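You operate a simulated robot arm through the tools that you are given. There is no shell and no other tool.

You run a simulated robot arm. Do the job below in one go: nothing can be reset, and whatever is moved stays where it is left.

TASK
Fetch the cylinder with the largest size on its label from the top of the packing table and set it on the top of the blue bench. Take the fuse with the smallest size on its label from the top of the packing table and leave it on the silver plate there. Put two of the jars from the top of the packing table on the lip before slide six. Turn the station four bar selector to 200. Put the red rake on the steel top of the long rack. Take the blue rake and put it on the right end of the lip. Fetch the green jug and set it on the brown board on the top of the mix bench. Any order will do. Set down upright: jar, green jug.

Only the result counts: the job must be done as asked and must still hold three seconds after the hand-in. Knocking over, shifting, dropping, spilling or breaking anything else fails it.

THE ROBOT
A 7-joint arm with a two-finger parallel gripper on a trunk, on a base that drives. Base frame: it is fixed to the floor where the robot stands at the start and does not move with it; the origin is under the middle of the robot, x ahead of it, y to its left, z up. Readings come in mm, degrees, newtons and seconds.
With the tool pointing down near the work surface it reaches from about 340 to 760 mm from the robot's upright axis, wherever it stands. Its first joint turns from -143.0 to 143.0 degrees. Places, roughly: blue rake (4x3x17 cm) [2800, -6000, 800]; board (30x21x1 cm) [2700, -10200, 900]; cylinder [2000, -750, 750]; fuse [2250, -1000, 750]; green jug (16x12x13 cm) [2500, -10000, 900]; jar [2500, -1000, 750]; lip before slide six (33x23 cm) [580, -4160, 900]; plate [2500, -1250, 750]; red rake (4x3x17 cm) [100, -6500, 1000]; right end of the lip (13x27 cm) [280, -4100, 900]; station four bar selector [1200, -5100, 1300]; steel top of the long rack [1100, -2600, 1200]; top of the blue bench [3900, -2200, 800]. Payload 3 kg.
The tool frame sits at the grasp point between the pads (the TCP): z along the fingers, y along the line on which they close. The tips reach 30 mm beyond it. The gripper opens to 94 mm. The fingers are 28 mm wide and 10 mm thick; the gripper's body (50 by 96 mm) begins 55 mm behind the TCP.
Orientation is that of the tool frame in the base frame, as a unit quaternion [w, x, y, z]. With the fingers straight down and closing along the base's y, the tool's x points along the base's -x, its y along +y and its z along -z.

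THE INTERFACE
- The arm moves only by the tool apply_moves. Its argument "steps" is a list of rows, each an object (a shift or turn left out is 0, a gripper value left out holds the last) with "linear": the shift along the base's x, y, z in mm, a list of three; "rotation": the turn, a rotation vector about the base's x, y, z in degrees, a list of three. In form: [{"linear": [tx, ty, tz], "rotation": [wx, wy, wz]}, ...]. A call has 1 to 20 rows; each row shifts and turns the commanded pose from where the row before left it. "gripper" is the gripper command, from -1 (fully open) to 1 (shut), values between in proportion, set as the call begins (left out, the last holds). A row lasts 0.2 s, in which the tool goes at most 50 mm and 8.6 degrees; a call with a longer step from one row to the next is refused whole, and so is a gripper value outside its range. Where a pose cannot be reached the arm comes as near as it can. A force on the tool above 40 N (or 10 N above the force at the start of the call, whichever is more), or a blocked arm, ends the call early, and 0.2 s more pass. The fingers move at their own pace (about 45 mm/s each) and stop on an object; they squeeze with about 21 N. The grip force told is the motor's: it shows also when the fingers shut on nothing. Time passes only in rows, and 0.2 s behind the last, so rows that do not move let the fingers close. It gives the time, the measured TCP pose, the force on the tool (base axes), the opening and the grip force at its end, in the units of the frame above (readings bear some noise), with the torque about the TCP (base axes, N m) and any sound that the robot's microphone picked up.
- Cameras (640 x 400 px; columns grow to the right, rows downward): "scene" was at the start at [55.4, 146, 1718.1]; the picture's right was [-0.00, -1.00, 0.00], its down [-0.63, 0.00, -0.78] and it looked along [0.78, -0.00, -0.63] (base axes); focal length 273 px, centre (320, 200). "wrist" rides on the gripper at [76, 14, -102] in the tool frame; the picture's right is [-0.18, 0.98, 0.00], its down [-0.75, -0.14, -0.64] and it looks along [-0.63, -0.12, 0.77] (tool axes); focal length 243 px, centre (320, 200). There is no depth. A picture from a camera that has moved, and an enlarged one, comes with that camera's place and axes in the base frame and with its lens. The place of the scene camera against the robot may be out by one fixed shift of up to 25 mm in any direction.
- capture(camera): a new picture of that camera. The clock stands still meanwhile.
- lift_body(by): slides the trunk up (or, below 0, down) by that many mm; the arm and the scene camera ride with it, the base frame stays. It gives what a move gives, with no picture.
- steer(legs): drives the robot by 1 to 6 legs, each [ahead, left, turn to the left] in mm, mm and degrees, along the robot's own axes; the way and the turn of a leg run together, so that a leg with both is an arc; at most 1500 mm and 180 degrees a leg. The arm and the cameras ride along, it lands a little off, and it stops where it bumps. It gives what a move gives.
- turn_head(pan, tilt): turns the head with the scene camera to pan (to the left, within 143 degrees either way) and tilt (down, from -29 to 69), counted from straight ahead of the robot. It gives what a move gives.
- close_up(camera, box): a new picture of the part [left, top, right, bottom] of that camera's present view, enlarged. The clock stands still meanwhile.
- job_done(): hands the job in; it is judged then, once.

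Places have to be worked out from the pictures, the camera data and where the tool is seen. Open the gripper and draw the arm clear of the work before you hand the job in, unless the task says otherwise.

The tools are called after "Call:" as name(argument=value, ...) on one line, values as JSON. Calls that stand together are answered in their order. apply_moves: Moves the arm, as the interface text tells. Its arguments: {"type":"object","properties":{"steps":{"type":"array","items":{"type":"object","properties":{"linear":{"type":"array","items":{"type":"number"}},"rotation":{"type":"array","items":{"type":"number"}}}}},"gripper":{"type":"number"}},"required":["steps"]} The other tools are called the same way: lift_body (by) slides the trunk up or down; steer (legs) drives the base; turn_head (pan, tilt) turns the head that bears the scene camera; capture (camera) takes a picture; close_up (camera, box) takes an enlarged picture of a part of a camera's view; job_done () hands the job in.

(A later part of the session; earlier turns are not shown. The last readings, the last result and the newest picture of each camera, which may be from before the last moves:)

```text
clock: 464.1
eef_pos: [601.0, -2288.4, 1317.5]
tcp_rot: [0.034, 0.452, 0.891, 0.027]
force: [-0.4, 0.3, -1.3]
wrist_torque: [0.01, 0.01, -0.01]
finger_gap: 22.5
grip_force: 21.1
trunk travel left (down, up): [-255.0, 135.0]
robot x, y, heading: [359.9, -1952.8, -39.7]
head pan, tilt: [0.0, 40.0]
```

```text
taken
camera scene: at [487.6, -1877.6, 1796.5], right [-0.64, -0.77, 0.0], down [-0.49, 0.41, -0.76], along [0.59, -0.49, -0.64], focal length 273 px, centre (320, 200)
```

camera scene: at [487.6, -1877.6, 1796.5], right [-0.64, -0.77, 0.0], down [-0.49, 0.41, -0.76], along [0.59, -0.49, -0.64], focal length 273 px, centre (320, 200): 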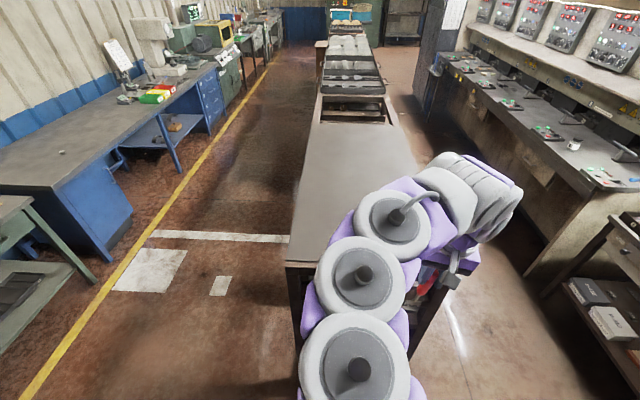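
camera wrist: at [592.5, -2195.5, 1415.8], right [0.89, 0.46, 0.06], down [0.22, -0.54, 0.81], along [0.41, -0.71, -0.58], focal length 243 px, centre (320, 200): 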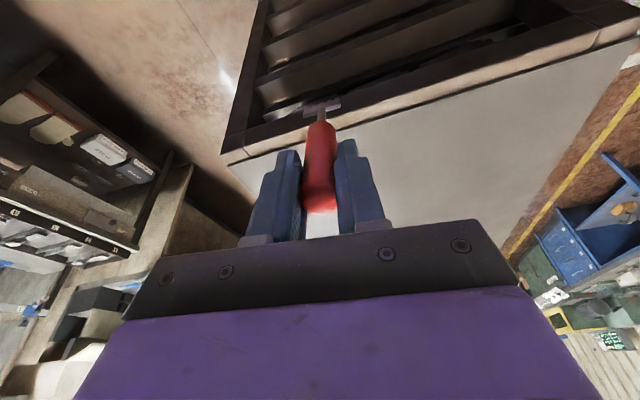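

I'll now turn the tool +180° about its axis; from this posture that should bring the elbow upright and put the camera on top for laying the rake.

Call:
apply_moves(steps=[{"rotation": [0, 0, 8.2]}, {"rotation": [0, 0, 8.2]}, {"rotation": [0, 0, 8.2]}, {"rotation": [0, 0, 8.2]}, {"rotation": [0, 0, 8.2]}, {"rotation": [0, 0, 8.2]}, {"rotation": [0, 0, 8.2]}, {"rotation": [0, 0, 8.2]}, {"rotation": [0, 0, 8.2]}, {"rotation": [0, 0, 8.2]}, {"rotation": [0, 0, 8.2]}, {}])

Call:
capture(camera="scene")

```text
clock: 466.8
eef_pos: [599.7, -2288.4, 1316.5]
tcp_rot: [0.004, -0.313, 0.949, 0.044]
force: [-0.6, 0.0, -1.3]
wrist_torque: [0.02, -0.02, 0.01]
finger_gap: 22.2
grip_force: 21.4
trunk travel left (down, up): [-255.0, 135.0]
robot x, y, heading: [356.8, -1949.2, -40.1]
head pan, tilt: [0.0, 40.0]
```

```text
taken
camera scene: at [487.6, -1877.7, 1796.5], right [-0.64, -0.77, 0.0], down [-0.49, 0.41, -0.77], along [0.59, -0.49, -0.64], focal length 273 px, centre (320, 200)
```

scene: 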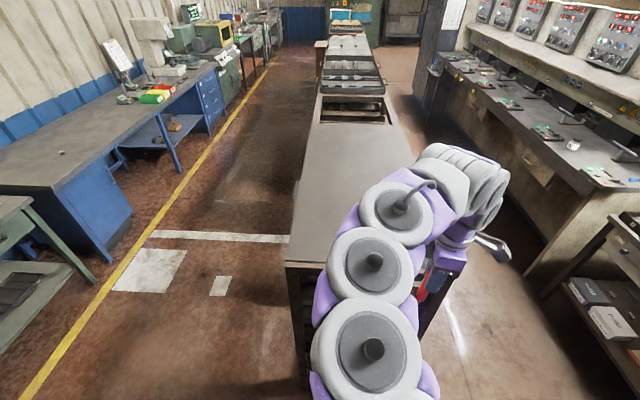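

Works; continuing another 90°.

Call:
apply_moves(steps=[{"rotation": [0, 0, 8.2]}, {"rotation": [0, 0, 8.2]}, {"rotation": [0, 0, 8.2]}, {"rotation": [0, 0, 8.2]}, {"rotation": [0, 0, 8.2]}, {"rotation": [0, 0, 8.2]}, {"rotation": [0, 0, 8.2]}, {"rotation": [0, 0, 8.2]}, {"rotation": [0, 0, 8.2]}, {"rotation": [0, 0, 8.2]}, {"rotation": [0, 0, 8.2]}, {}])

Call:
capture(camera="scene")

```text
clock: 469.4
eef_pos: [600.8, -2289.2, 1317.6]
tcp_rot: [0.029, 0.893, -0.448, -0.036]
force: [0.5, 0.0, -1.1]
wrist_torque: [0.03, 0.01, 0.01]
finger_gap: 22.5
grip_force: 20.6
trunk travel left (down, up): [-255.0, 135.0]
robot x, y, heading: [360.1, -1955.5, -39.9]
head pan, tilt: [0.0, 40.0]
```

```text
taken
camera scene: at [487.9, -1877.5, 1796.4], right [-0.64, -0.77, 0.0], down [-0.49, 0.41, -0.76], along [0.59, -0.49, -0.64], focal length 273 px, centre (320, 200)
```

scene: 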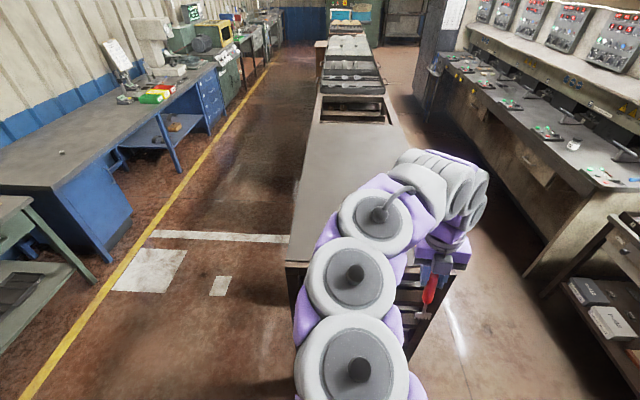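

The elbow barely changed since the last joint took the whole turn. I'll keep turning the same way so that joint reaches its limit and pushes the elbow upright, watching the picture.

Call:
apply_moves(steps=[{"rotation": [0, 0, 8.2]}, {"rotation": [0, 0, 8.2]}, {"rotation": [0, 0, 8.2]}, {"rotation": [0, 0, 8.2]}, {"rotation": [0, 0, 8.2]}, {"rotation": [0, 0, 8.2]}, {"rotation": [0, 0, 8.2]}, {"rotation": [0, 0, 8.2]}, {}])

Call:
capture(camera="scene")

```text
clock: 471.4
eef_pos: [600.8, -2287.2, 1317.3]
tcp_rot: [0.042, 0.993, 0.107, -0.015]
force: [-0.5, -0.3, 0.5]
wrist_torque: [-0.02, -0.01, -0.02]
finger_gap: 22.5
grip_force: 20.7
trunk travel left (down, up): [-255.0, 135.0]
robot x, y, heading: [357.2, -1954.5, -40.1]
head pan, tilt: [0.0, 40.0]
```

```text
taken
camera scene: at [487.8, -1877.3, 1796.4], right [-0.64, -0.77, 0.0], down [-0.49, 0.41, -0.77], along [0.59, -0.49, -0.64], focal length 273 px, centre (320, 200)
```

scene: 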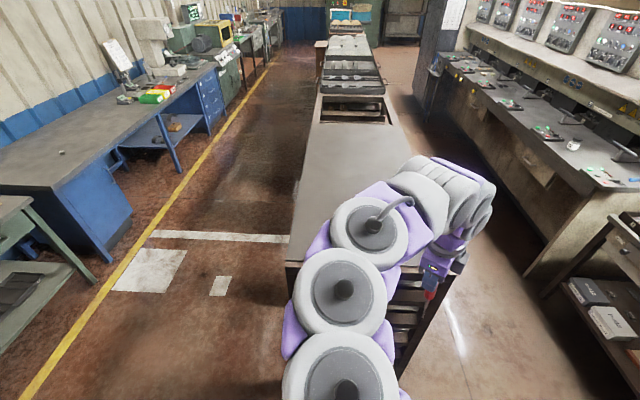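

The elbow is in a neutral horizontal pose where turning has no effect. Lowering the tool well below the shoulder should couple the turn to the elbow: I'll raise the trunk fully, lower the tool in front, then keep turning to the default orientation.

Call:
lift_body(by=130)

Call:
apply_moves(steps=[{"linear": [0, 0, -45]}, {"linear": [0, 0, -45]}, {"linear": [0, 0, -45]}, {"linear": [0, 0, -45]}, {"linear": [0, 0, -45]}, {"linear": [0, 0, -45]}, {"linear": [0, 0, -45]}, {"linear": [0, 0, -45]}, {"linear": [0, 0, -40]}, {}])

Call:
capture(camera="scene")

```text
clock: 472.9
eef_pos: [599.4, -2288.5, 1447.1]
tcp_rot: [0.043, 0.993, 0.107, -0.014]
force: [0.4, 0.3, 0.1]
wrist_torque: [0.0, 0.01, -0.01]
finger_gap: 22.4
grip_force: 21.6
trunk travel left (down, up): [-385.0, 5.0]
robot x, y, heading: [359.7, -1955.2, -40.1]
head pan, tilt: [0.0, 40.0]
```

```text
clock: 475.1
eef_pos: [596.5, -2288.5, 1045.5]
tcp_rot: [0.043, 0.993, 0.107, -0.015]
force: [0.2, 0.6, -0.1]
wrist_torque: [0.02, -0.01, 0.02]
finger_gap: 22.1
grip_force: 21.1
trunk travel left (down, up): [-385.0, 5.0]
robot x, y, heading: [356.4, -1950.7, -39.9]
head pan, tilt: [0.0, 40.0]
```

```text
taken
camera scene: at [487.5, -1879.0, 1926.6], right [-0.64, -0.77, 0.0], down [-0.49, 0.41, -0.76], along [0.59, -0.49, -0.64], focal length 273 px, centre (320, 200)
```

scene: 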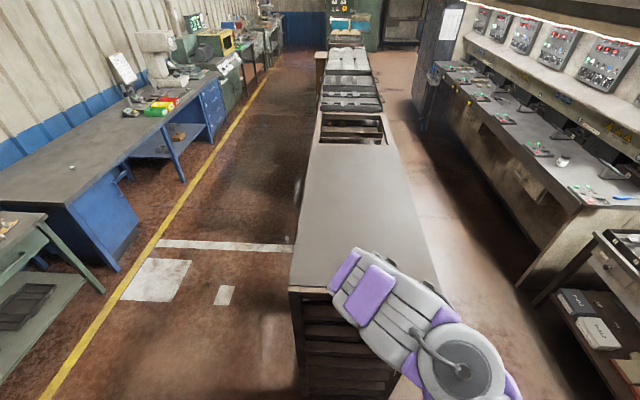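

Now turning on toward the default orientation (+115°) at this low position.

Call:
apply_moves(steps=[{"rotation": [0, 0, 8.2]}, {"rotation": [0, 0, 8.2]}, {"rotation": [0, 0, 8.2]}, {"rotation": [0, 0, 8.2]}, {"rotation": [0, 0, 8.2]}, {"rotation": [0, 0, 8.2]}, {"rotation": [0, 0, 8.2]}, {"rotation": [0, 0, 8.2]}, {"rotation": [0, 0, 8.2]}, {"rotation": [0, 0, 8.2]}, {"rotation": [0, 0, 8.2]}, {"rotation": [0, 0, 8.2]}, {"rotation": [0, 0, 8.2]}, {"rotation": [0, 0, 8.2]}, {}])

Call:
capture(camera="scene")

```text
clock: 476.8
eef_pos: [663.7, -2329.6, 1058.5]
tcp_rot: [0.034, 0.809, 0.586, 0.006]
force: [-21.4, 20.4, 5.9]
wrist_torque: [-1.36, -1.54, -0.07]
finger_gap: 22.4
grip_force: 21.1
out of reach, approached as far as the arm can: row 4, 5, 6, 7, 8
trunk travel left (down, up): [-385.0, 5.0]
robot x, y, heading: [357.1, -1950.9, -40.4]
head pan, tilt: [0.0, 40.0]
stopped in row 8: the force on the tool passed its limit at 54 N (the readings are from after the stop); the commanded pose is now the measured one
```

```text
taken
camera scene: at [481.6, -1878.6, 1927.2], right [-0.64, -0.77, 0.0], down [-0.49, 0.41, -0.77], along [0.59, -0.49, -0.64], focal length 273 px, centre (320, 200)
```

scene: 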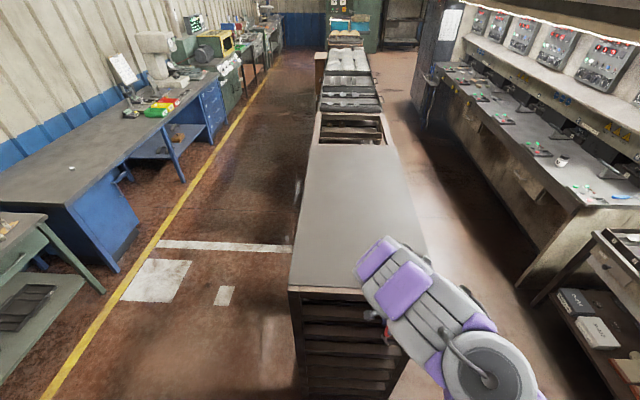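

It reached a joint limit and pushed the tool against the rack end. I'll back away at once.

Call:
apply_moves(steps=[{"linear": [-20, 17, 0]}, {"linear": [-30, 25, 0]}, {"linear": [-25, 20, 0]}, {}])

Call:
capture(camera="wrist")

Call:
capture(camera="scene")

```text
clock: 477.7
eef_pos: [664.7, -2328.9, 1058.5]
tcp_rot: [0.034, 0.81, 0.585, 0.005]
force: [-16.5, 6.7, 4.3]
wrist_torque: [-0.56, -1.1, -0.39]
finger_gap: 22.1
grip_force: 21.1
out of reach, approached as far as the arm can: row 1, 2, 3
trunk travel left (down, up): [-385.0, 5.0]
robot x, y, heading: [357.7, -1949.2, -40.1]
head pan, tilt: [0.0, 40.0]
stopped in row 4: the force on the tool passed its limit at 40 N (the readings are from after the stop); the commanded pose is now the measured one
```

```text
taken
camera wrist: at [696.5, -2256.1, 1159.3], right [0.87, -0.48, 0.06], down [-0.4, -0.64, 0.66], along [-0.28, -0.6, -0.75], focal length 243 px, centre (320, 200)
```

wrist: 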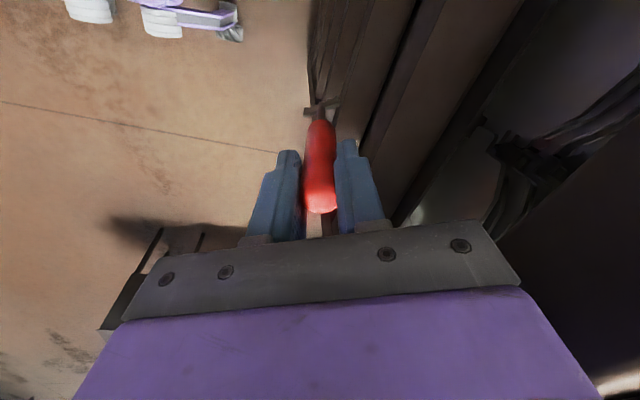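

```text
taken
camera scene: at [483.1, -1877.5, 1927.1], right [-0.64, -0.77, 0.0], down [-0.49, 0.41, -0.77], along [0.59, -0.49, -0.64], focal length 273 px, centre (320, 200)
```

scene: 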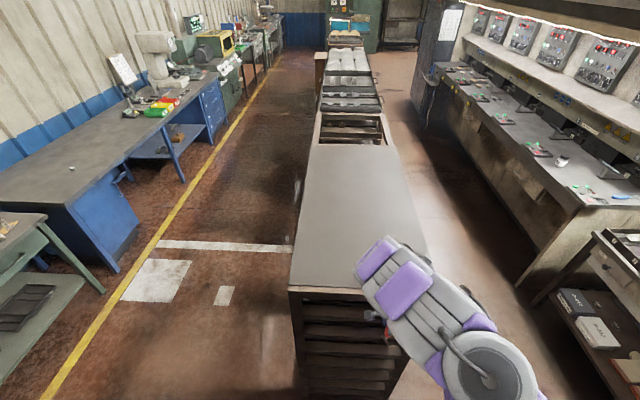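

The tool is pressing on the rack's end and the arm can't retreat in this pose, so I'll back the base away 120 mm.

Call:
steer(legs=[[-120, 0, 0]])

Call:
apply_moves(steps=[{"rotation": [0, 0, -8]}, {"rotation": [0, 0, -8]}, {"rotation": [0, 0, -8]}, {"rotation": [0, 0, -8]}, {}])

Call:
capture(camera="scene")

```text
clock: 478.9
eef_pos: [576.3, -2253.2, 1059.1]
tcp_rot: [0.034, 0.81, 0.586, 0.005]
force: [0.0, 0.6, -0.3]
wrist_torque: [-0.03, -0.02, 0.0]
finger_gap: 22.2
grip_force: 21.1
trunk travel left (down, up): [-385.0, 5.0]
robot x, y, heading: [267.8, -1880.5, -40.0]
head pan, tilt: [0.0, 40.0]
```

```text
clock: 480.1
eef_pos: [575.2, -2252.4, 1060.4]
tcp_rot: [0.034, 0.94, 0.339, -0.005]
force: [0.4, -1.3, -0.4]
wrist_torque: [0.02, -0.02, 0.0]
finger_gap: 22.3
grip_force: 21.1
trunk travel left (down, up): [-385.0, 5.0]
robot x, y, heading: [266.9, -1876.3, -40.3]
head pan, tilt: [0.0, 40.0]
```

```text
taken
camera scene: at [397.6, -1803.1, 1926.5], right [-0.64, -0.77, 0.0], down [-0.49, 0.41, -0.76], along [0.58, -0.49, -0.64], focal length 273 px, centre (320, 200)
```

scene: 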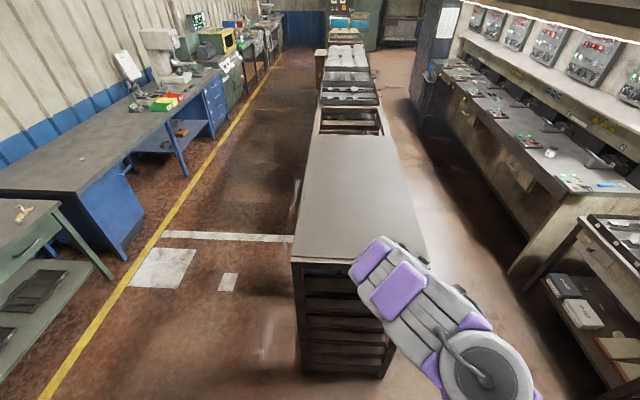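

Free again and the rake is still held; the forearm now shows its pads on top, so the elbow is up. I'll raise the tool above the rack height before anything else.

Call:
apply_moves(steps=[{"linear": [0, 0, 45]}, {"linear": [0, 0, 45]}, {"linear": [0, 0, 45]}, {"linear": [0, 0, 45]}, {"linear": [0, 0, 45]}, {"linear": [0, 0, 45]}, {"linear": [0, 0, 25]}, {}])

Call:
capture(camera="scene")

```text
clock: 481.9
eef_pos: [577.2, -2252.3, 1355.2]
tcp_rot: [0.033, 0.94, 0.339, -0.006]
force: [-0.1, 0.3, -0.9]
wrist_torque: [-0.01, -0.02, 0.0]
finger_gap: 22.5
grip_force: 21.3
trunk travel left (down, up): [-385.0, 5.0]
robot x, y, heading: [266.5, -1874.2, -39.9]
head pan, tilt: [0.0, 40.0]
```

```text
taken
camera scene: at [397.7, -1801.8, 1926.4], right [-0.64, -0.77, 0.0], down [-0.49, 0.41, -0.76], along [0.58, -0.49, -0.64], focal length 273 px, centre (320, 200)
```

scene: 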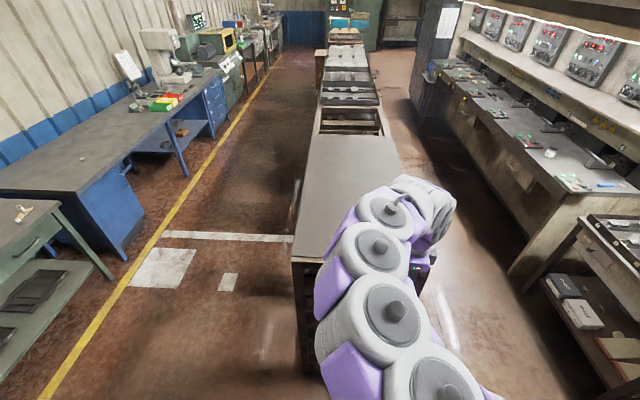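

I'll drive 200 mm ahead so the rake comes over the steel top, then extend the arm over it.

Call:
steer(legs=[[200, 0, 0]])

Call:
apply_moves(steps=[{"linear": [34, -28, 0]}, {"linear": [34, -28, 0]}, {"linear": [34, -28, 0]}, {"linear": [34, -28, 0]}, {"linear": [30, -25, 0]}, {}])

Call:
capture(camera="scene")

```text
clock: 483.6
eef_pos: [729.3, -2381.8, 1355.4]
tcp_rot: [0.034, 0.94, 0.338, -0.006]
force: [0.2, -0.3, -1.3]
wrist_torque: [0.05, 0.03, 0.0]
finger_gap: 22.4
grip_force: 20.9
trunk travel left (down, up): [-385.0, 5.0]
robot x, y, heading: [420.8, -2004.7, -40.1]
head pan, tilt: [0.0, 40.0]
```

```text
clock: 484.9
eef_pos: [892.6, -2515.2, 1359.3]
tcp_rot: [0.035, 0.941, 0.337, -0.005]
force: [-0.7, 0.4, -0.5]
wrist_torque: [0.06, -0.06, 0.01]
finger_gap: 22.5
grip_force: 21.0
out of reach, approached as far as the arm can: row 5
trunk travel left (down, up): [-385.0, 5.0]
robot x, y, heading: [419.6, -2001.5, -40.4]
head pan, tilt: [0.0, 40.0]
```

```text
taken
camera scene: at [552.1, -1934.2, 1926.5], right [-0.65, -0.76, 0.0], down [-0.49, 0.42, -0.76], along [0.58, -0.49, -0.65], focal length 273 px, centre (320, 200)
```

scene: 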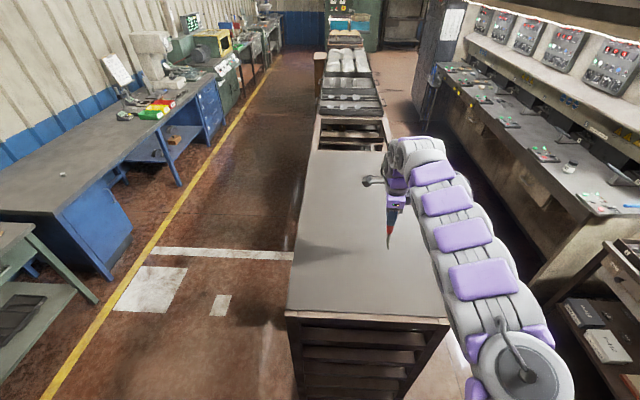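

Extended over the steel top with the pads on top (elbow in line). Here I'll unwind the tool's turn back toward the default orientation.

Call:
apply_moves(steps=[{"rotation": [0, 0, -8.2]}, {"rotation": [0, 0, -8.2]}, {"rotation": [0, 0, -8.2]}, {"rotation": [0, 0, -8.2]}, {"rotation": [0, 0, -8.2]}, {"rotation": [0, 0, -8.2]}, {"rotation": [0, 0, -8.2]}, {"rotation": [0, 0, -8.2]}, {"rotation": [0, 0, -8.2]}, {"rotation": [0, 0, -8.2]}, {"rotation": [0, 0, -8.2]}, {"rotation": [0, 0, -8.2]}, {"rotation": [0, 0, -8.2]}, {"rotation": [0, 0, -8.2]}, {"rotation": [0, 0, -8.2]}, {"rotation": [0, 0, -8.2]}, {}])

Call:
apply_moves(steps=[{"rotation": [0, 0, -8.2]}, {"rotation": [0, 0, -8.2]}, {"rotation": [0, 0, -8.2]}, {"rotation": [0, 0, -8.2]}, {"rotation": [0, 0, -8.2]}, {"rotation": [0, 0, -8.2]}, {"rotation": [0, 0, -8.2]}, {"rotation": [0, 0, -8.2]}, {"rotation": [0, 0, -8.2]}, {"rotation": [0, 0, -8.2]}, {"rotation": [0, 0, -8.2]}, {"rotation": [0, 0, -8.2]}, {"rotation": [0, 0, -8.2]}, {"rotation": [0, 0, -8.2]}, {"rotation": [0, 0, -8.2]}, {"rotation": [0, 0, -8.2]}, {}])

Call:
capture(camera="scene")

```text
clock: 488.6
eef_pos: [884.7, -2477.5, 1368.3]
tcp_rot: [-0.01, -0.696, 0.717, 0.033]
force: [-0.1, 0.6, -1.2]
wrist_torque: [-0.01, -0.01, 0.03]
finger_gap: 22.2
grip_force: 20.6
out of reach, approached as far as the arm can: row 2, 4, 8, 9, 13
trunk travel left (down, up): [-385.0, 5.0]
robot x, y, heading: [420.5, -2003.6, -40.3]
head pan, tilt: [0.0, 40.0]
```

```text
clock: 492.1
eef_pos: [871.5, -2477.7, 1366.1]
tcp_rot: [0.029, 0.362, 0.931, 0.025]
force: [0.6, -0.6, -1.7]
wrist_torque: [-0.02, 0.0, 0.0]
finger_gap: 22.4
grip_force: 21.3
out of reach, approached as far as the arm can: row 16
trunk travel left (down, up): [-385.0, 5.0]
robot x, y, heading: [421.1, -2004.8, -40.1]
head pan, tilt: [0.0, 40.0]
```

```text
taken
camera scene: at [551.2, -1932.6, 1926.5], right [-0.65, -0.76, 0.0], down [-0.49, 0.42, -0.76], along [0.58, -0.49, -0.65], focal length 273 px, centre (320, 200)
```

scene: 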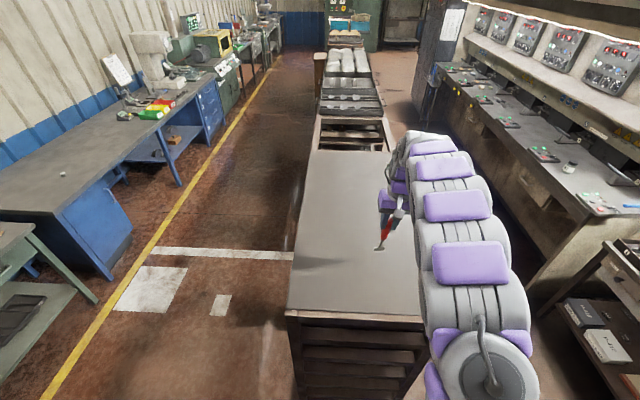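

The tool is back at its default orientation and the elbow is up. Now pitching the tool forward over the steel top, in steps.

Call:
apply_moves(steps=[{"linear": [-8, 7, 0], "rotation": [-5.4, -5.9, 0]}, {"linear": [-8, 7, 0], "rotation": [-5.4, -5.9, 0]}, {"linear": [-8, 7, 0], "rotation": [-5.4, -5.9, 0]}, {"linear": [-8, 7, 0], "rotation": [-5.4, -5.9, 0]}, {"linear": [-8, 7, 0], "rotation": [-5.4, -5.9, 0]}, {}])

Call:
capture(camera="scene")

```text
clock: 493.6
eef_pos: [829.5, -2445.5, 1366.8]
tcp_rot: [0.344, 0.332, 0.873, -0.1]
force: [0.8, -0.5, -1.0]
wrist_torque: [0.03, 0.0, -0.03]
finger_gap: 22.3
grip_force: 21.1
trunk travel left (down, up): [-385.0, 5.0]
robot x, y, heading: [420.9, -2004.5, -40.2]
head pan, tilt: [0.0, 40.0]
```

```text
taken
camera scene: at [547.2, -1935.2, 1926.8], right [-0.65, -0.76, 0.0], down [-0.49, 0.42, -0.76], along [0.58, -0.49, -0.64], focal length 273 px, centre (320, 200)
```

scene: 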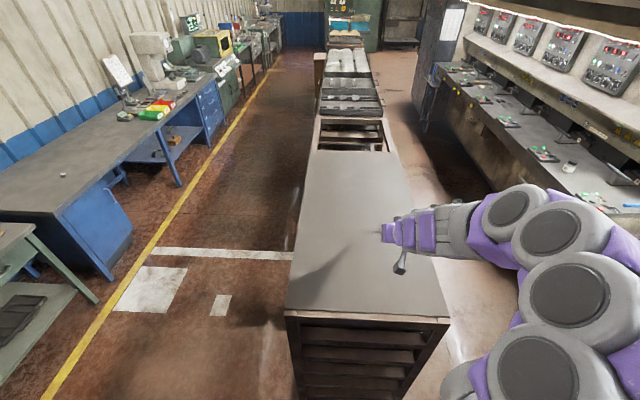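

Pitch works (the elbow swung out to the right over the lane, which is free). Continuing another 40°.

Call:
apply_moves(steps=[{"linear": [-6, 5, 0], "rotation": [-5.1, -6.2, 0]}, {"linear": [-6, 5, 0], "rotation": [-5.1, -6.2, 0]}, {"linear": [-6, 5, 0], "rotation": [-5.1, -6.2, 0]}, {"linear": [-6, 5, 0], "rotation": [-5.1, -6.2, 0]}, {"linear": [-6, 5, 0], "rotation": [-5.1, -6.2, 0]}, {}])

Call:
capture(camera="scene")

Call:
capture(camera="wrist")

```text
clock: 494.9
eef_pos: [821.9, -2436.0, 1380.6]
tcp_rot: [0.46, 0.309, 0.821, -0.14]
force: [-0.3, -0.3, -0.7]
wrist_torque: [0.02, 0.04, 0.03]
finger_gap: 22.3
grip_force: 21.2
out of reach, approached as far as the arm can: row 2, 3, 4, 5
trunk travel left (down, up): [-385.0, 5.0]
robot x, y, heading: [423.2, -2006.7, -40.1]
head pan, tilt: [0.0, 40.0]
```

```text
taken
camera scene: at [549.0, -1931.8, 1926.6], right [-0.65, -0.76, 0.0], down [-0.49, 0.42, -0.76], along [0.58, -0.49, -0.64], focal length 273 px, centre (320, 200)
```

scene: 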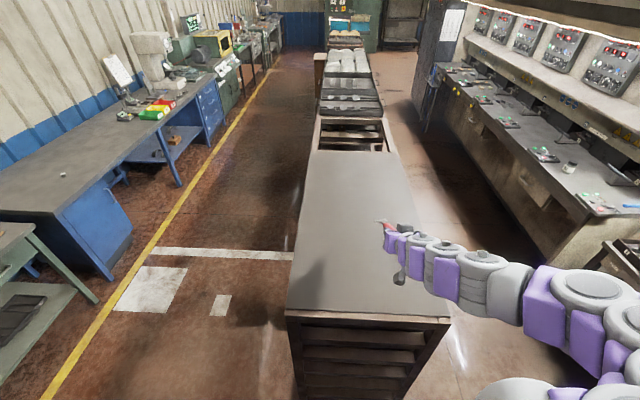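

```text
taken
camera wrist: at [732.8, -2343.2, 1371.7], right [0.7, 0.69, 0.21], down [-0.23, -0.06, 0.97], along [0.68, -0.72, 0.11], focal length 243 px, centre (320, 200)
```

wrist: 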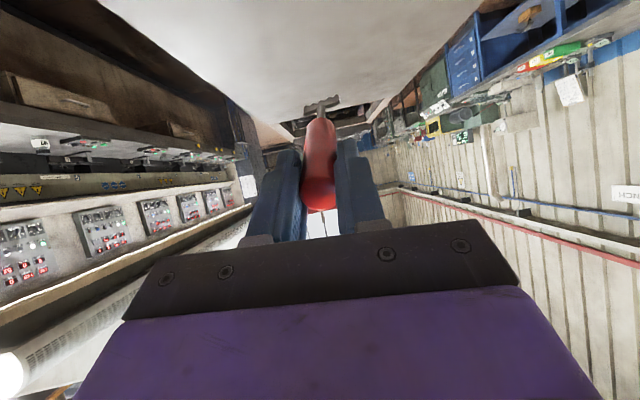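

The rake is now inclined about 33°, pointing over the middle of the steel top. I'll lower it with the trunk (arm posture unchanged), then feel for contact in small steps.

Call:
lift_body(by=-140)

Call:
capture(camera="scene")

Call:
capture(camera="wrist")

```text
clock: 496.6
eef_pos: [821.1, -2436.2, 1239.3]
tcp_rot: [0.46, 0.309, 0.82, -0.141]
force: [-0.6, -0.2, -1.7]
wrist_torque: [0.03, 0.03, 0.0]
finger_gap: 22.2
grip_force: 21.1
trunk travel left (down, up): [-245.0, 145.0]
robot x, y, heading: [420.5, -2005.0, -40.0]
head pan, tilt: [0.0, 40.0]
```

```text
taken
camera scene: at [548.5, -1932.1, 1786.7], right [-0.65, -0.76, 0.0], down [-0.49, 0.42, -0.76], along [0.58, -0.49, -0.64], focal length 273 px, centre (320, 200)
```

scene: 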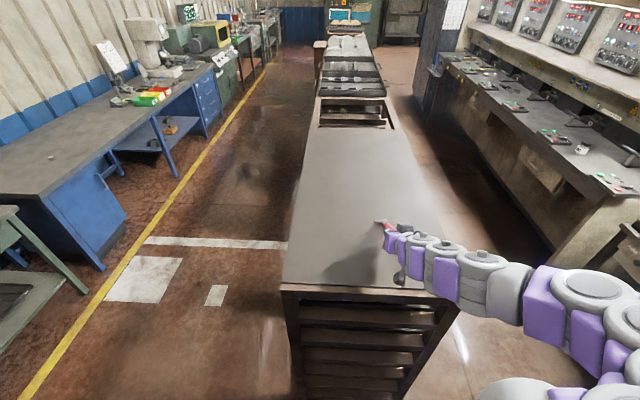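

```text
taken
camera wrist: at [732.4, -2343.4, 1231.8], right [0.7, 0.69, 0.21], down [-0.23, -0.06, 0.97], along [0.68, -0.72, 0.11], focal length 243 px, centre (320, 200)
```

wrist: 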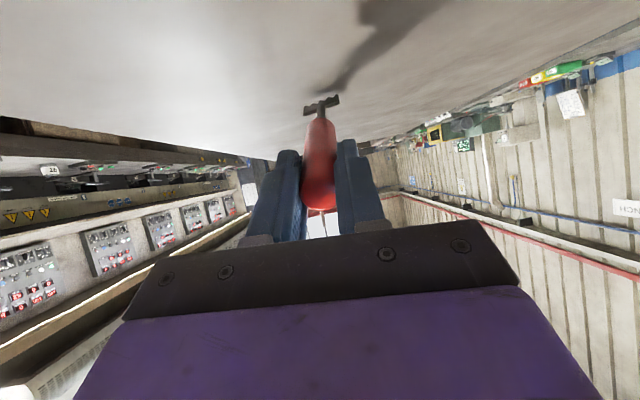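

Close to the surface now. Lowering in small trunk steps while watching the force.

Call:
lift_body(by=-10)

Call:
lift_body(by=-6)

Call:
lift_body(by=-5)

```text
clock: 497.2
eef_pos: [821.7, -2436.3, 1231.2]
tcp_rot: [0.46, 0.309, 0.82, -0.141]
force: [0.1, 1.0, 3.6]
wrist_torque: [-0.25, -0.45, 0.02]
finger_gap: 22.5
grip_force: 20.6
trunk travel left (down, up): [-235.0, 155.0]
robot x, y, heading: [421.9, -2005.9, -40.1]
head pan, tilt: [0.0, 40.0]
```

```text
clock: 497.8
eef_pos: [821.8, -2436.5, 1224.0]
tcp_rot: [0.459, 0.309, 0.821, -0.14]
force: [-0.1, 0.9, 2.9]
wrist_torque: [-0.21, -0.36, 0.03]
finger_gap: 22.4
grip_force: 20.9
trunk travel left (down, up): [-229.0, 161.0]
robot x, y, heading: [421.7, -2004.6, -40.4]
head pan, tilt: [0.0, 40.0]
```

```text
clock: 498.3
eef_pos: [822.2, -2436.2, 1219.0]
tcp_rot: [0.46, 0.309, 0.821, -0.139]
force: [-2.0, -0.1, 3.3]
wrist_torque: [-0.23, -0.44, 0.06]
finger_gap: 22.3
grip_force: 21.2
trunk travel left (down, up): [-224.0, 166.0]
robot x, y, heading: [417.8, -2007.4, -40.0]
head pan, tilt: [0.0, 40.0]
```

The head touches at about 1231 and the rake is pivoting gently in the grip as I lower — good. Continuing down so it lies nearly flat before release.

Call:
lift_body(by=-12)

Call:
lift_body(by=-12)

Call:
lift_body(by=-10)

Call:
capture(camera="wrist")

Call:
close_up(camera="scene", box=[330, 180, 470, 310])

```text
clock: 498.9
eef_pos: [821.5, -2436.4, 1207.4]
tcp_rot: [0.459, 0.309, 0.821, -0.14]
force: [0.5, -0.7, -0.6]
wrist_torque: [0.0, 0.01, 0.0]
finger_gap: 22.5
grip_force: 21.4
trunk travel left (down, up): [-212.0, 178.0]
robot x, y, heading: [420.5, -2006.5, -40.3]
head pan, tilt: [0.0, 40.0]
```

```text
clock: 499.5
eef_pos: [821.0, -2436.7, 1194.6]
tcp_rot: [0.459, 0.309, 0.821, -0.14]
force: [0.2, -0.2, -1.2]
wrist_torque: [0.0, -0.01, 0.0]
finger_gap: 22.3
grip_force: 20.9
trunk travel left (down, up): [-200.0, 190.0]
robot x, y, heading: [418.4, -2003.2, -39.8]
head pan, tilt: [0.0, 40.0]
```

```text
clock: 500.1
eef_pos: [820.8, -2435.7, 1185.8]
tcp_rot: [0.46, 0.309, 0.821, -0.14]
force: [-0.9, 0.6, 1.8]
wrist_torque: [-0.15, -0.26, -0.05]
finger_gap: 22.4
grip_force: 20.9
trunk travel left (down, up): [-190.0, 200.0]
robot x, y, heading: [419.7, -2006.7, -40.2]
head pan, tilt: [0.0, 40.0]
```

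```text
taken
camera wrist: at [732.6, -2343.4, 1176.4], right [0.7, 0.69, 0.21], down [-0.23, -0.06, 0.97], along [0.68, -0.72, 0.11], focal length 243 px, centre (320, 200)
```

wrist: 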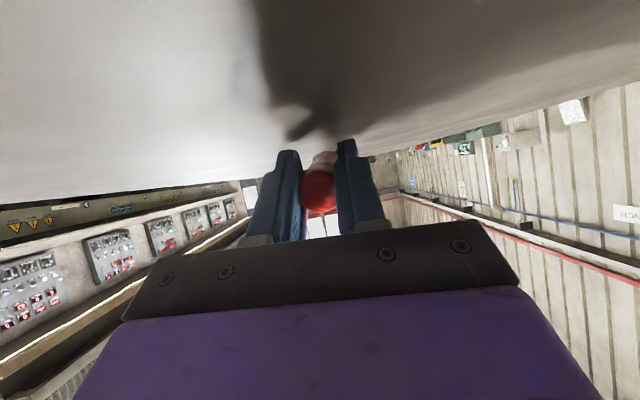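

```text
3.08 times, centred on (400, 245) of scene
camera zoom: at [548.0, -1931.5, 1731.6], right [-0.65, -0.76, 0.0], down [-0.49, 0.42, -0.77], along [0.58, -0.49, -0.64], focal length 839 px, centre (74, 62)
```

zoom: 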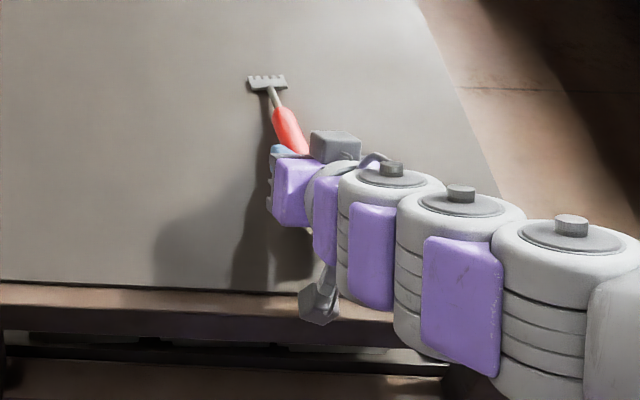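

The rake has pivoted to almost flat. Releasing it now and then backing the gripper up and away.

Call:
lift_body(by=-5)

Call:
apply_moves(steps=[{}, {}, {}], gripper=0.2)

Call:
close_up(camera="scene", box=[330, 180, 470, 310])

```text
clock: 500.6
eef_pos: [822.7, -2436.1, 1184.1]
tcp_rot: [0.463, 0.306, 0.819, -0.143]
force: [-1.1, 2.1, 7.7]
wrist_torque: [-0.12, 0.01, 0.05]
finger_gap: 22.3
grip_force: 21.2
trunk travel left (down, up): [-185.0, 205.0]
robot x, y, heading: [417.7, -2005.8, -40.3]
head pan, tilt: [0.0, 40.0]
stopped: the force on the tool passed its limit at 44 N (the readings are from after the stop); the commanded pose is now the measured one
```

```text
clock: 501.4
eef_pos: [823.3, -2435.2, 1184.4]
tcp_rot: [0.463, 0.305, 0.819, -0.144]
force: [7.8, 4.5, 18.1]
wrist_torque: [-0.37, -0.23, 0.31]
finger_gap: 32.7
grip_force: 0.1
trunk travel left (down, up): [-185.0, 205.0]
robot x, y, heading: [422.4, -2008.1, -40.1]
head pan, tilt: [0.0, 40.0]
```

```text
3.08 times, centred on (400, 245) of scene
camera zoom: at [550.3, -1926.4, 1726.6], right [-0.65, -0.76, 0.0], down [-0.49, 0.41, -0.77], along [0.58, -0.5, -0.64], focal length 839 px, centre (74, 62)
```

zoom: 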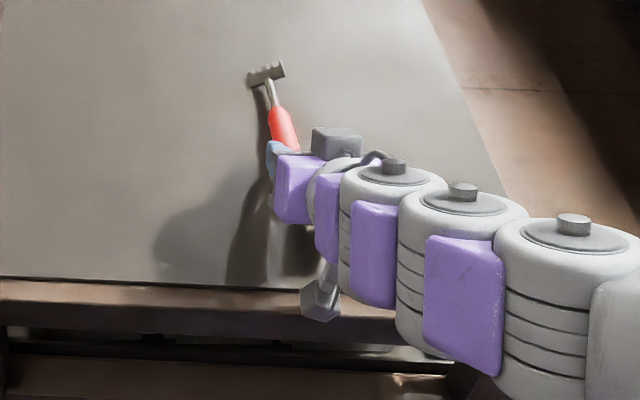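

The gripper touched the steel top lightly; the rake is released. Raising the trunk gently and checking that the rake stays.

Call:
lift_body(by=25)

Call:
close_up(camera="scene", box=[330, 180, 470, 310])

Call:
capture(camera="wrist")

```text
clock: 502.1
eef_pos: [822.8, -2436.6, 1208.6]
tcp_rot: [0.462, 0.307, 0.82, -0.143]
force: [0.2, 0.3, -0.9]
wrist_torque: [-0.01, 0.0, -0.02]
finger_gap: 37.4
grip_force: 0.0
trunk travel left (down, up): [-210.0, 180.0]
robot x, y, heading: [423.5, -2005.5, -40.2]
head pan, tilt: [0.0, 40.0]
```

```text
3.08 times, centred on (400, 245) of scene
camera zoom: at [548.7, -1933.0, 1751.8], right [-0.65, -0.76, 0.0], down [-0.49, 0.42, -0.76], along [0.58, -0.49, -0.64], focal length 839 px, centre (74, 62)
```

zoom: 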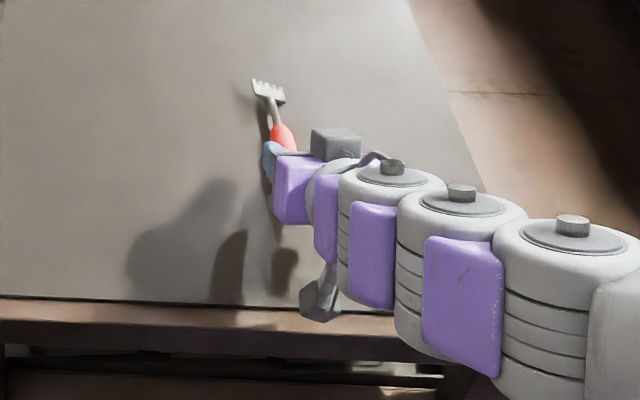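

```text
taken
camera wrist: at [733.3, -2345.1, 1198.5], right [0.7, 0.69, 0.2], down [-0.23, -0.06, 0.97], along [0.68, -0.72, 0.12], focal length 243 px, centre (320, 200)
```

wrist: 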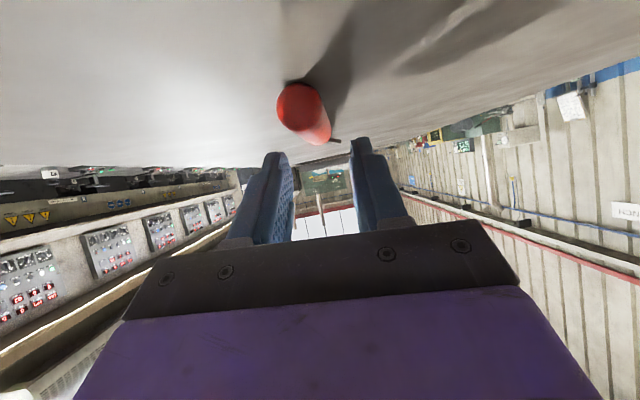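

The red rake lies on the steel top. Raising well clear and then un-pitching the tool back to pointing down.

Call:
lift_body(by=150)

Call:
apply_moves(steps=[{"linear": [3, -3, 0], "rotation": [5.1, 6.2, 0]}, {"linear": [3, -3, 0], "rotation": [5.1, 6.2, 0]}, {"linear": [8, -7, 0], "rotation": [5.4, 5.9, 0]}, {"linear": [8, -7, 0], "rotation": [5.4, 5.9, 0]}, {"linear": [8, -7, 0], "rotation": [5.4, 5.9, 0]}, {"linear": [8, -7, 0], "rotation": [5.4, 5.9, 0]}, {"linear": [8, -7, 0], "rotation": [5.4, 5.9, 0]}, {}])

Call:
capture(camera="scene")

```text
clock: 503.9
eef_pos: [821.6, -2438.3, 1357.8]
tcp_rot: [0.463, 0.306, 0.82, -0.142]
force: [0.9, -0.1, 0.2]
wrist_torque: [0.03, -0.01, 0.01]
finger_gap: 37.7
grip_force: 0.0
trunk travel left (down, up): [-360.0, 30.0]
robot x, y, heading: [419.2, -2003.5, -40.1]
head pan, tilt: [0.0, 40.0]
```

```text
clock: 505.7
eef_pos: [864.4, -2479.3, 1361.0]
tcp_rot: [0.048, 0.362, 0.931, -0.001]
force: [0.1, 0.5, 0.6]
wrist_torque: [0.04, -0.02, 0.05]
finger_gap: 37.4
grip_force: 0.0
out of reach, approached as far as the arm can: row 3
trunk travel left (down, up): [-360.0, 30.0]
robot x, y, heading: [422.5, -2004.7, -40.1]
head pan, tilt: [0.0, 40.0]
```

```text
taken
camera scene: at [551.7, -1928.5, 1901.5], right [-0.64, -0.76, 0.0], down [-0.49, 0.41, -0.77], along [0.58, -0.49, -0.64], focal length 273 px, centre (320, 200)
```

scene: 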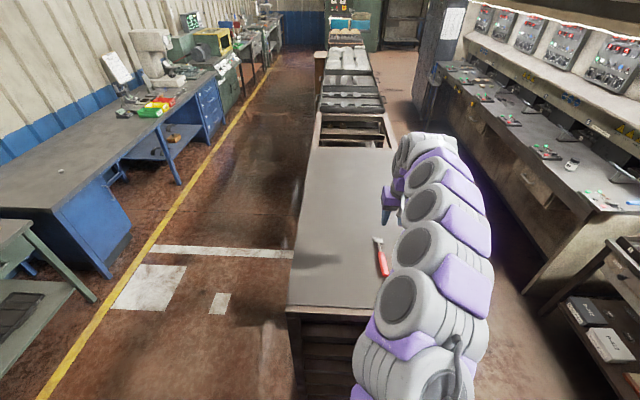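

The red rake is lying safely on the steel top. Now retract the arm and look at its posture.

Call:
apply_moves(steps=[{"linear": [-30, 32, 0]}, {"linear": [-30, 32, 0]}, {"linear": [-30, 32, 0]}, {"linear": [-30, 32, 0]}, {"linear": [-30, 32, 0]}, {}], gripper=-1)

Call:
capture(camera="scene")

```text
clock: 507.1
eef_pos: [716.5, -2322.6, 1359.5]
tcp_rot: [0.048, 0.364, 0.93, 0.0]
force: [-0.6, 0.1, 0.4]
wrist_torque: [0.0, 0.0, -0.02]
finger_gap: 94.3
grip_force: 0.0
trunk travel left (down, up): [-360.0, 30.0]
robot x, y, heading: [420.4, -2009.4, -40.2]
head pan, tilt: [0.0, 40.0]
```

```text
taken
camera scene: at [550.9, -1932.4, 1901.6], right [-0.65, -0.76, 0.0], down [-0.49, 0.42, -0.76], along [0.58, -0.49, -0.64], focal length 273 px, centre (320, 200)
```

scene: 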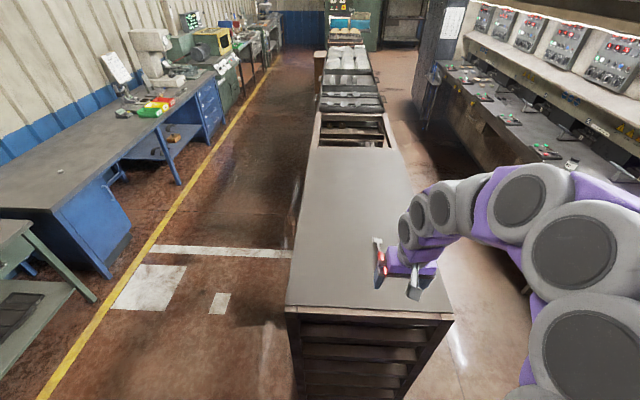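

The elbow now falls to the right. I'll back off from the rack, lower the tool below shoulder level, and turn the tool the other way, which should bring the elbow upright.

Call:
steer(legs=[[-200, 0, 0]])

Call:
apply_moves(steps=[{"linear": [0, 0, -45]}, {"linear": [0, 0, -45]}, {"linear": [0, 0, -45]}, {"linear": [0, 0, -45]}, {"linear": [0, 0, -45]}, {"linear": [0, 0, -45]}, {"linear": [0, 0, -45]}, {}])

Call:
capture(camera="scene")

Call:
apply_moves(steps=[{"rotation": [0, 0, -8]}, {"rotation": [0, 0, -8]}, {"rotation": [0, 0, -8]}, {"rotation": [0, 0, -8]}, {"rotation": [0, 0, -8]}, {"rotation": [0, 0, -8]}, {}])

Call:
capture(camera="scene")

```text
clock: 508.6
eef_pos: [566.5, -2194.4, 1359.6]
tcp_rot: [0.05, 0.364, 0.93, -0.001]
force: [1.0, -0.1, -0.2]
wrist_torque: [-0.04, 0.03, 0.0]
finger_gap: 94.3
grip_force: 0.2
trunk travel left (down, up): [-360.0, 30.0]
robot x, y, heading: [274.7, -1881.4, -40.4]
head pan, tilt: [0.0, 40.0]
```

```text
clock: 510.4
eef_pos: [565.5, -2194.9, 1046.7]
tcp_rot: [0.049, 0.364, 0.93, -0.001]
force: [0.4, 0.5, -0.1]
wrist_torque: [0.04, 0.01, -0.01]
finger_gap: 94.1
grip_force: 0.0
trunk travel left (down, up): [-360.0, 30.0]
robot x, y, heading: [270.5, -1878.3, -40.2]
head pan, tilt: [0.0, 40.0]
```

```text
taken
camera scene: at [401.0, -1805.6, 1901.7], right [-0.65, -0.76, 0.0], down [-0.49, 0.42, -0.76], along [0.58, -0.49, -0.64], focal length 273 px, centre (320, 200)
```

scene: 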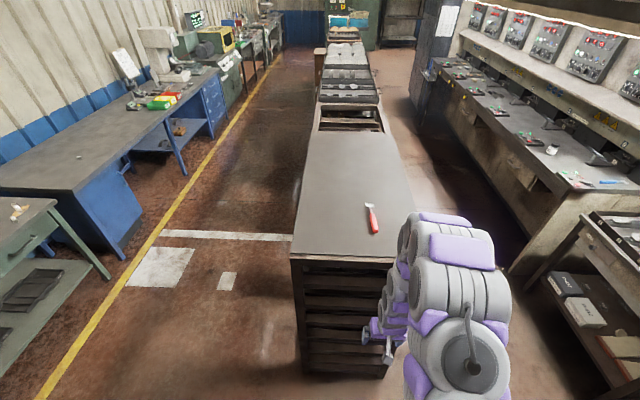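

```text
clock: 512.0
eef_pos: [564.8, -2192.3, 1045.5]
tcp_rot: [0.045, 0.712, 0.701, -0.02]
force: [0.4, 0.1, 0.8]
wrist_torque: [-0.01, 0.0, 0.04]
finger_gap: 94.1
grip_force: 0.0
trunk travel left (down, up): [-360.0, 30.0]
robot x, y, heading: [270.4, -1879.0, -40.4]
head pan, tilt: [0.0, 40.0]
```

```text
taken
camera scene: at [401.9, -1806.1, 1901.6], right [-0.65, -0.76, 0.0], down [-0.49, 0.42, -0.76], along [0.58, -0.49, -0.64], focal length 273 px, centre (320, 200)
```

scene: 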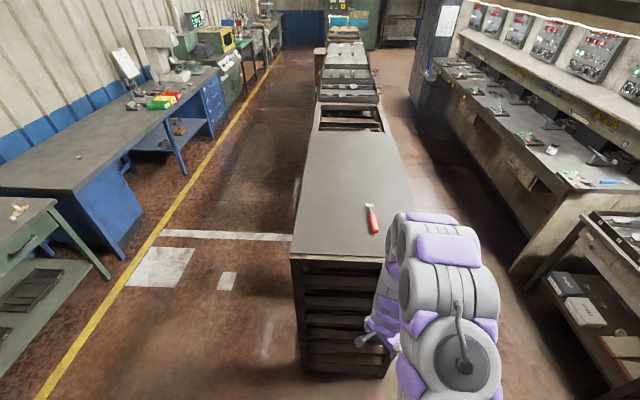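

At this low height the elbow stands up properly (pads on top). I'll turn the tool back to default here and check that it stays.

Call:
apply_moves(steps=[{"rotation": [0, 0, -8]}, {"rotation": [0, 0, -8]}, {"rotation": [0, 0, -8]}, {"rotation": [0, 0, -8]}, {}])

Call:
lift_body(by=-100)

Call:
apply_moves(steps=[{"linear": [0, 0, 45]}, {"linear": [0, 0, 45]}, {"linear": [0, 0, 40]}, {}])

Call:
capture(camera="scene")

```text
clock: 513.2
eef_pos: [565.6, -2193.8, 1046.0]
tcp_rot: [0.038, 0.877, 0.478, -0.033]
force: [0.4, -0.5, 0.4]
wrist_torque: [-0.03, -0.02, 0.0]
finger_gap: 94.3
grip_force: 0.1
trunk travel left (down, up): [-360.0, 30.0]
robot x, y, heading: [269.4, -1880.9, -40.2]
head pan, tilt: [0.0, 40.0]
```

```text
clock: 514.6
eef_pos: [564.5, -2194.5, 946.5]
tcp_rot: [0.037, 0.877, 0.478, -0.033]
force: [0.4, -0.8, -0.2]
wrist_torque: [-0.02, -0.02, 0.02]
finger_gap: 94.2
grip_force: 0.1
trunk travel left (down, up): [-260.0, 130.0]
robot x, y, heading: [270.2, -1876.0, -40.5]
head pan, tilt: [0.0, 40.0]
```

```text
clock: 515.6
eef_pos: [564.8, -2193.3, 1075.8]
tcp_rot: [0.037, 0.877, 0.478, -0.033]
force: [-0.9, -0.2, 0.2]
wrist_torque: [0.01, 0.01, -0.04]
finger_gap: 93.9
grip_force: 0.1
trunk travel left (down, up): [-260.0, 130.0]
robot x, y, heading: [268.9, -1876.8, -40.2]
head pan, tilt: [0.0, 40.0]
```

```text
taken
camera scene: at [402.8, -1805.3, 1801.5], right [-0.65, -0.76, 0.0], down [-0.49, 0.42, -0.76], along [0.58, -0.49, -0.64], focal length 273 px, centre (320, 200)
```

scene: 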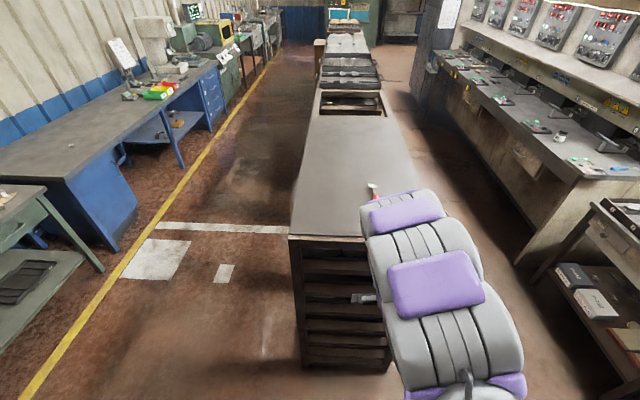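

The elbow is now clearly up as at the start. Turning the tool back +80° to default.

Call:
apply_moves(steps=[{"rotation": [0, 0, 8]}, {"rotation": [0, 0, 8]}, {"rotation": [0, 0, 8]}, {"rotation": [0, 0, 8]}, {"rotation": [0, 0, 8]}, {"rotation": [0, 0, 8]}, {"rotation": [0, 0, 8]}, {"rotation": [0, 0, 8]}, {"rotation": [0, 0, 8]}, {"rotation": [0, 0, 8]}, {}])

Call:
capture(camera="scene")

```text
clock: 518.0
eef_pos: [564.0, -2194.7, 1076.8]
tcp_rot: [0.05, 0.363, 0.93, -0.001]
force: [0.0, 0.2, -0.1]
wrist_torque: [-0.01, 0.0, 0.01]
finger_gap: 94.1
grip_force: 0.0
trunk travel left (down, up): [-260.0, 130.0]
robot x, y, heading: [273.1, -1877.7, -40.3]
head pan, tilt: [0.0, 40.0]
```

```text
taken
camera scene: at [401.2, -1805.6, 1801.7], right [-0.65, -0.76, 0.0], down [-0.49, 0.42, -0.76], along [0.58, -0.49, -0.64], focal length 273 px, centre (320, 200)
```

scene: 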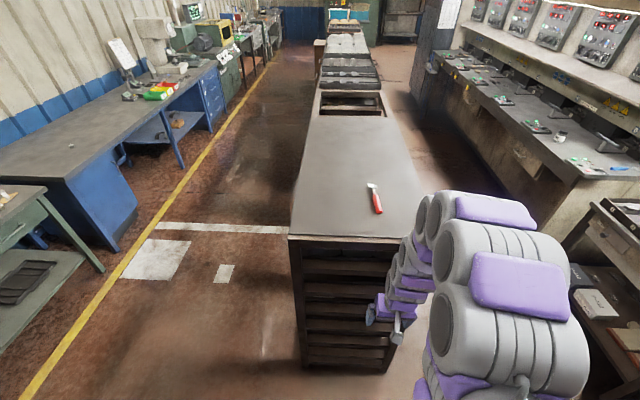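

Good posture. I'll true up the small tool tilt, then drive back to the packing table.

Call:
apply_moves(steps=[{"rotation": [2.2, 5.4, 0]}, {}])

Call:
steer(legs=[[0, 0, 89], [900, 0, 0], [0, -900, 0], [300, 0, 0]])

Call:
turn_head(pan=0, tilt=40)

Call:
capture(camera="scene")

```text
clock: 518.6
eef_pos: [564.6, -2192.6, 1077.3]
tcp_rot: [-0.001, 0.364, 0.931, 0.0]
force: [0.1, -0.3, 0.2]
wrist_torque: [0.0, 0.0, -0.03]
finger_gap: 93.9
grip_force: 0.1
trunk travel left (down, up): [-260.0, 130.0]
robot x, y, heading: [270.9, -1878.2, -40.2]
head pan, tilt: [0.0, 40.0]
```

```text
clock: 533.1
eef_pos: [2069.7, -1281.6, 1076.7]
tcp_rot: [-0.001, -0.381, 0.925, -0.003]
force: [-0.3, 0.5, 0.2]
wrist_torque: [-0.02, -0.02, 0.0]
finger_gap: 94.0
grip_force: 0.1
trunk travel left (down, up): [-260.0, 130.0]
robot x, y, heading: [1746.0, -1563.6, 47.2]
head pan, tilt: [0.0, 40.0]
```

```text
clock: 533.7
eef_pos: [2071.5, -1287.2, 1077.4]
tcp_rot: [-0.002, -0.382, 0.924, 0.001]
force: [-0.2, 0.9, 0.0]
wrist_torque: [-0.02, -0.02, 0.0]
finger_gap: 93.9
grip_force: 0.2
trunk travel left (down, up): [-260.0, 130.0]
robot x, y, heading: [1746.8, -1564.1, 47.4]
head pan, tilt: [0.0, 40.0]
```

```text
taken
camera scene: at [1677.4, -1424.9, 1801.8], right [0.74, -0.68, 0.0], down [-0.44, -0.47, -0.76], along [0.52, 0.56, -0.64], focal length 273 px, centre (320, 200)
```

scene: 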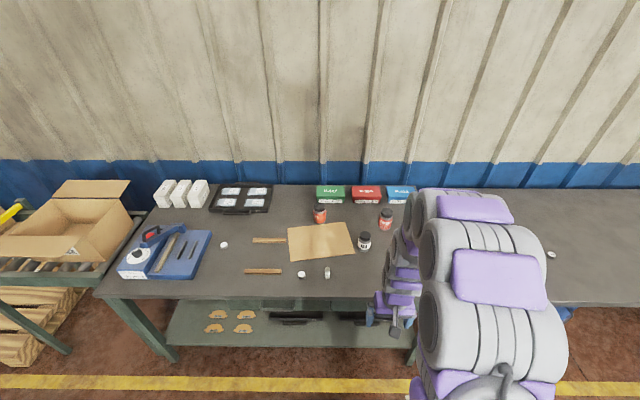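

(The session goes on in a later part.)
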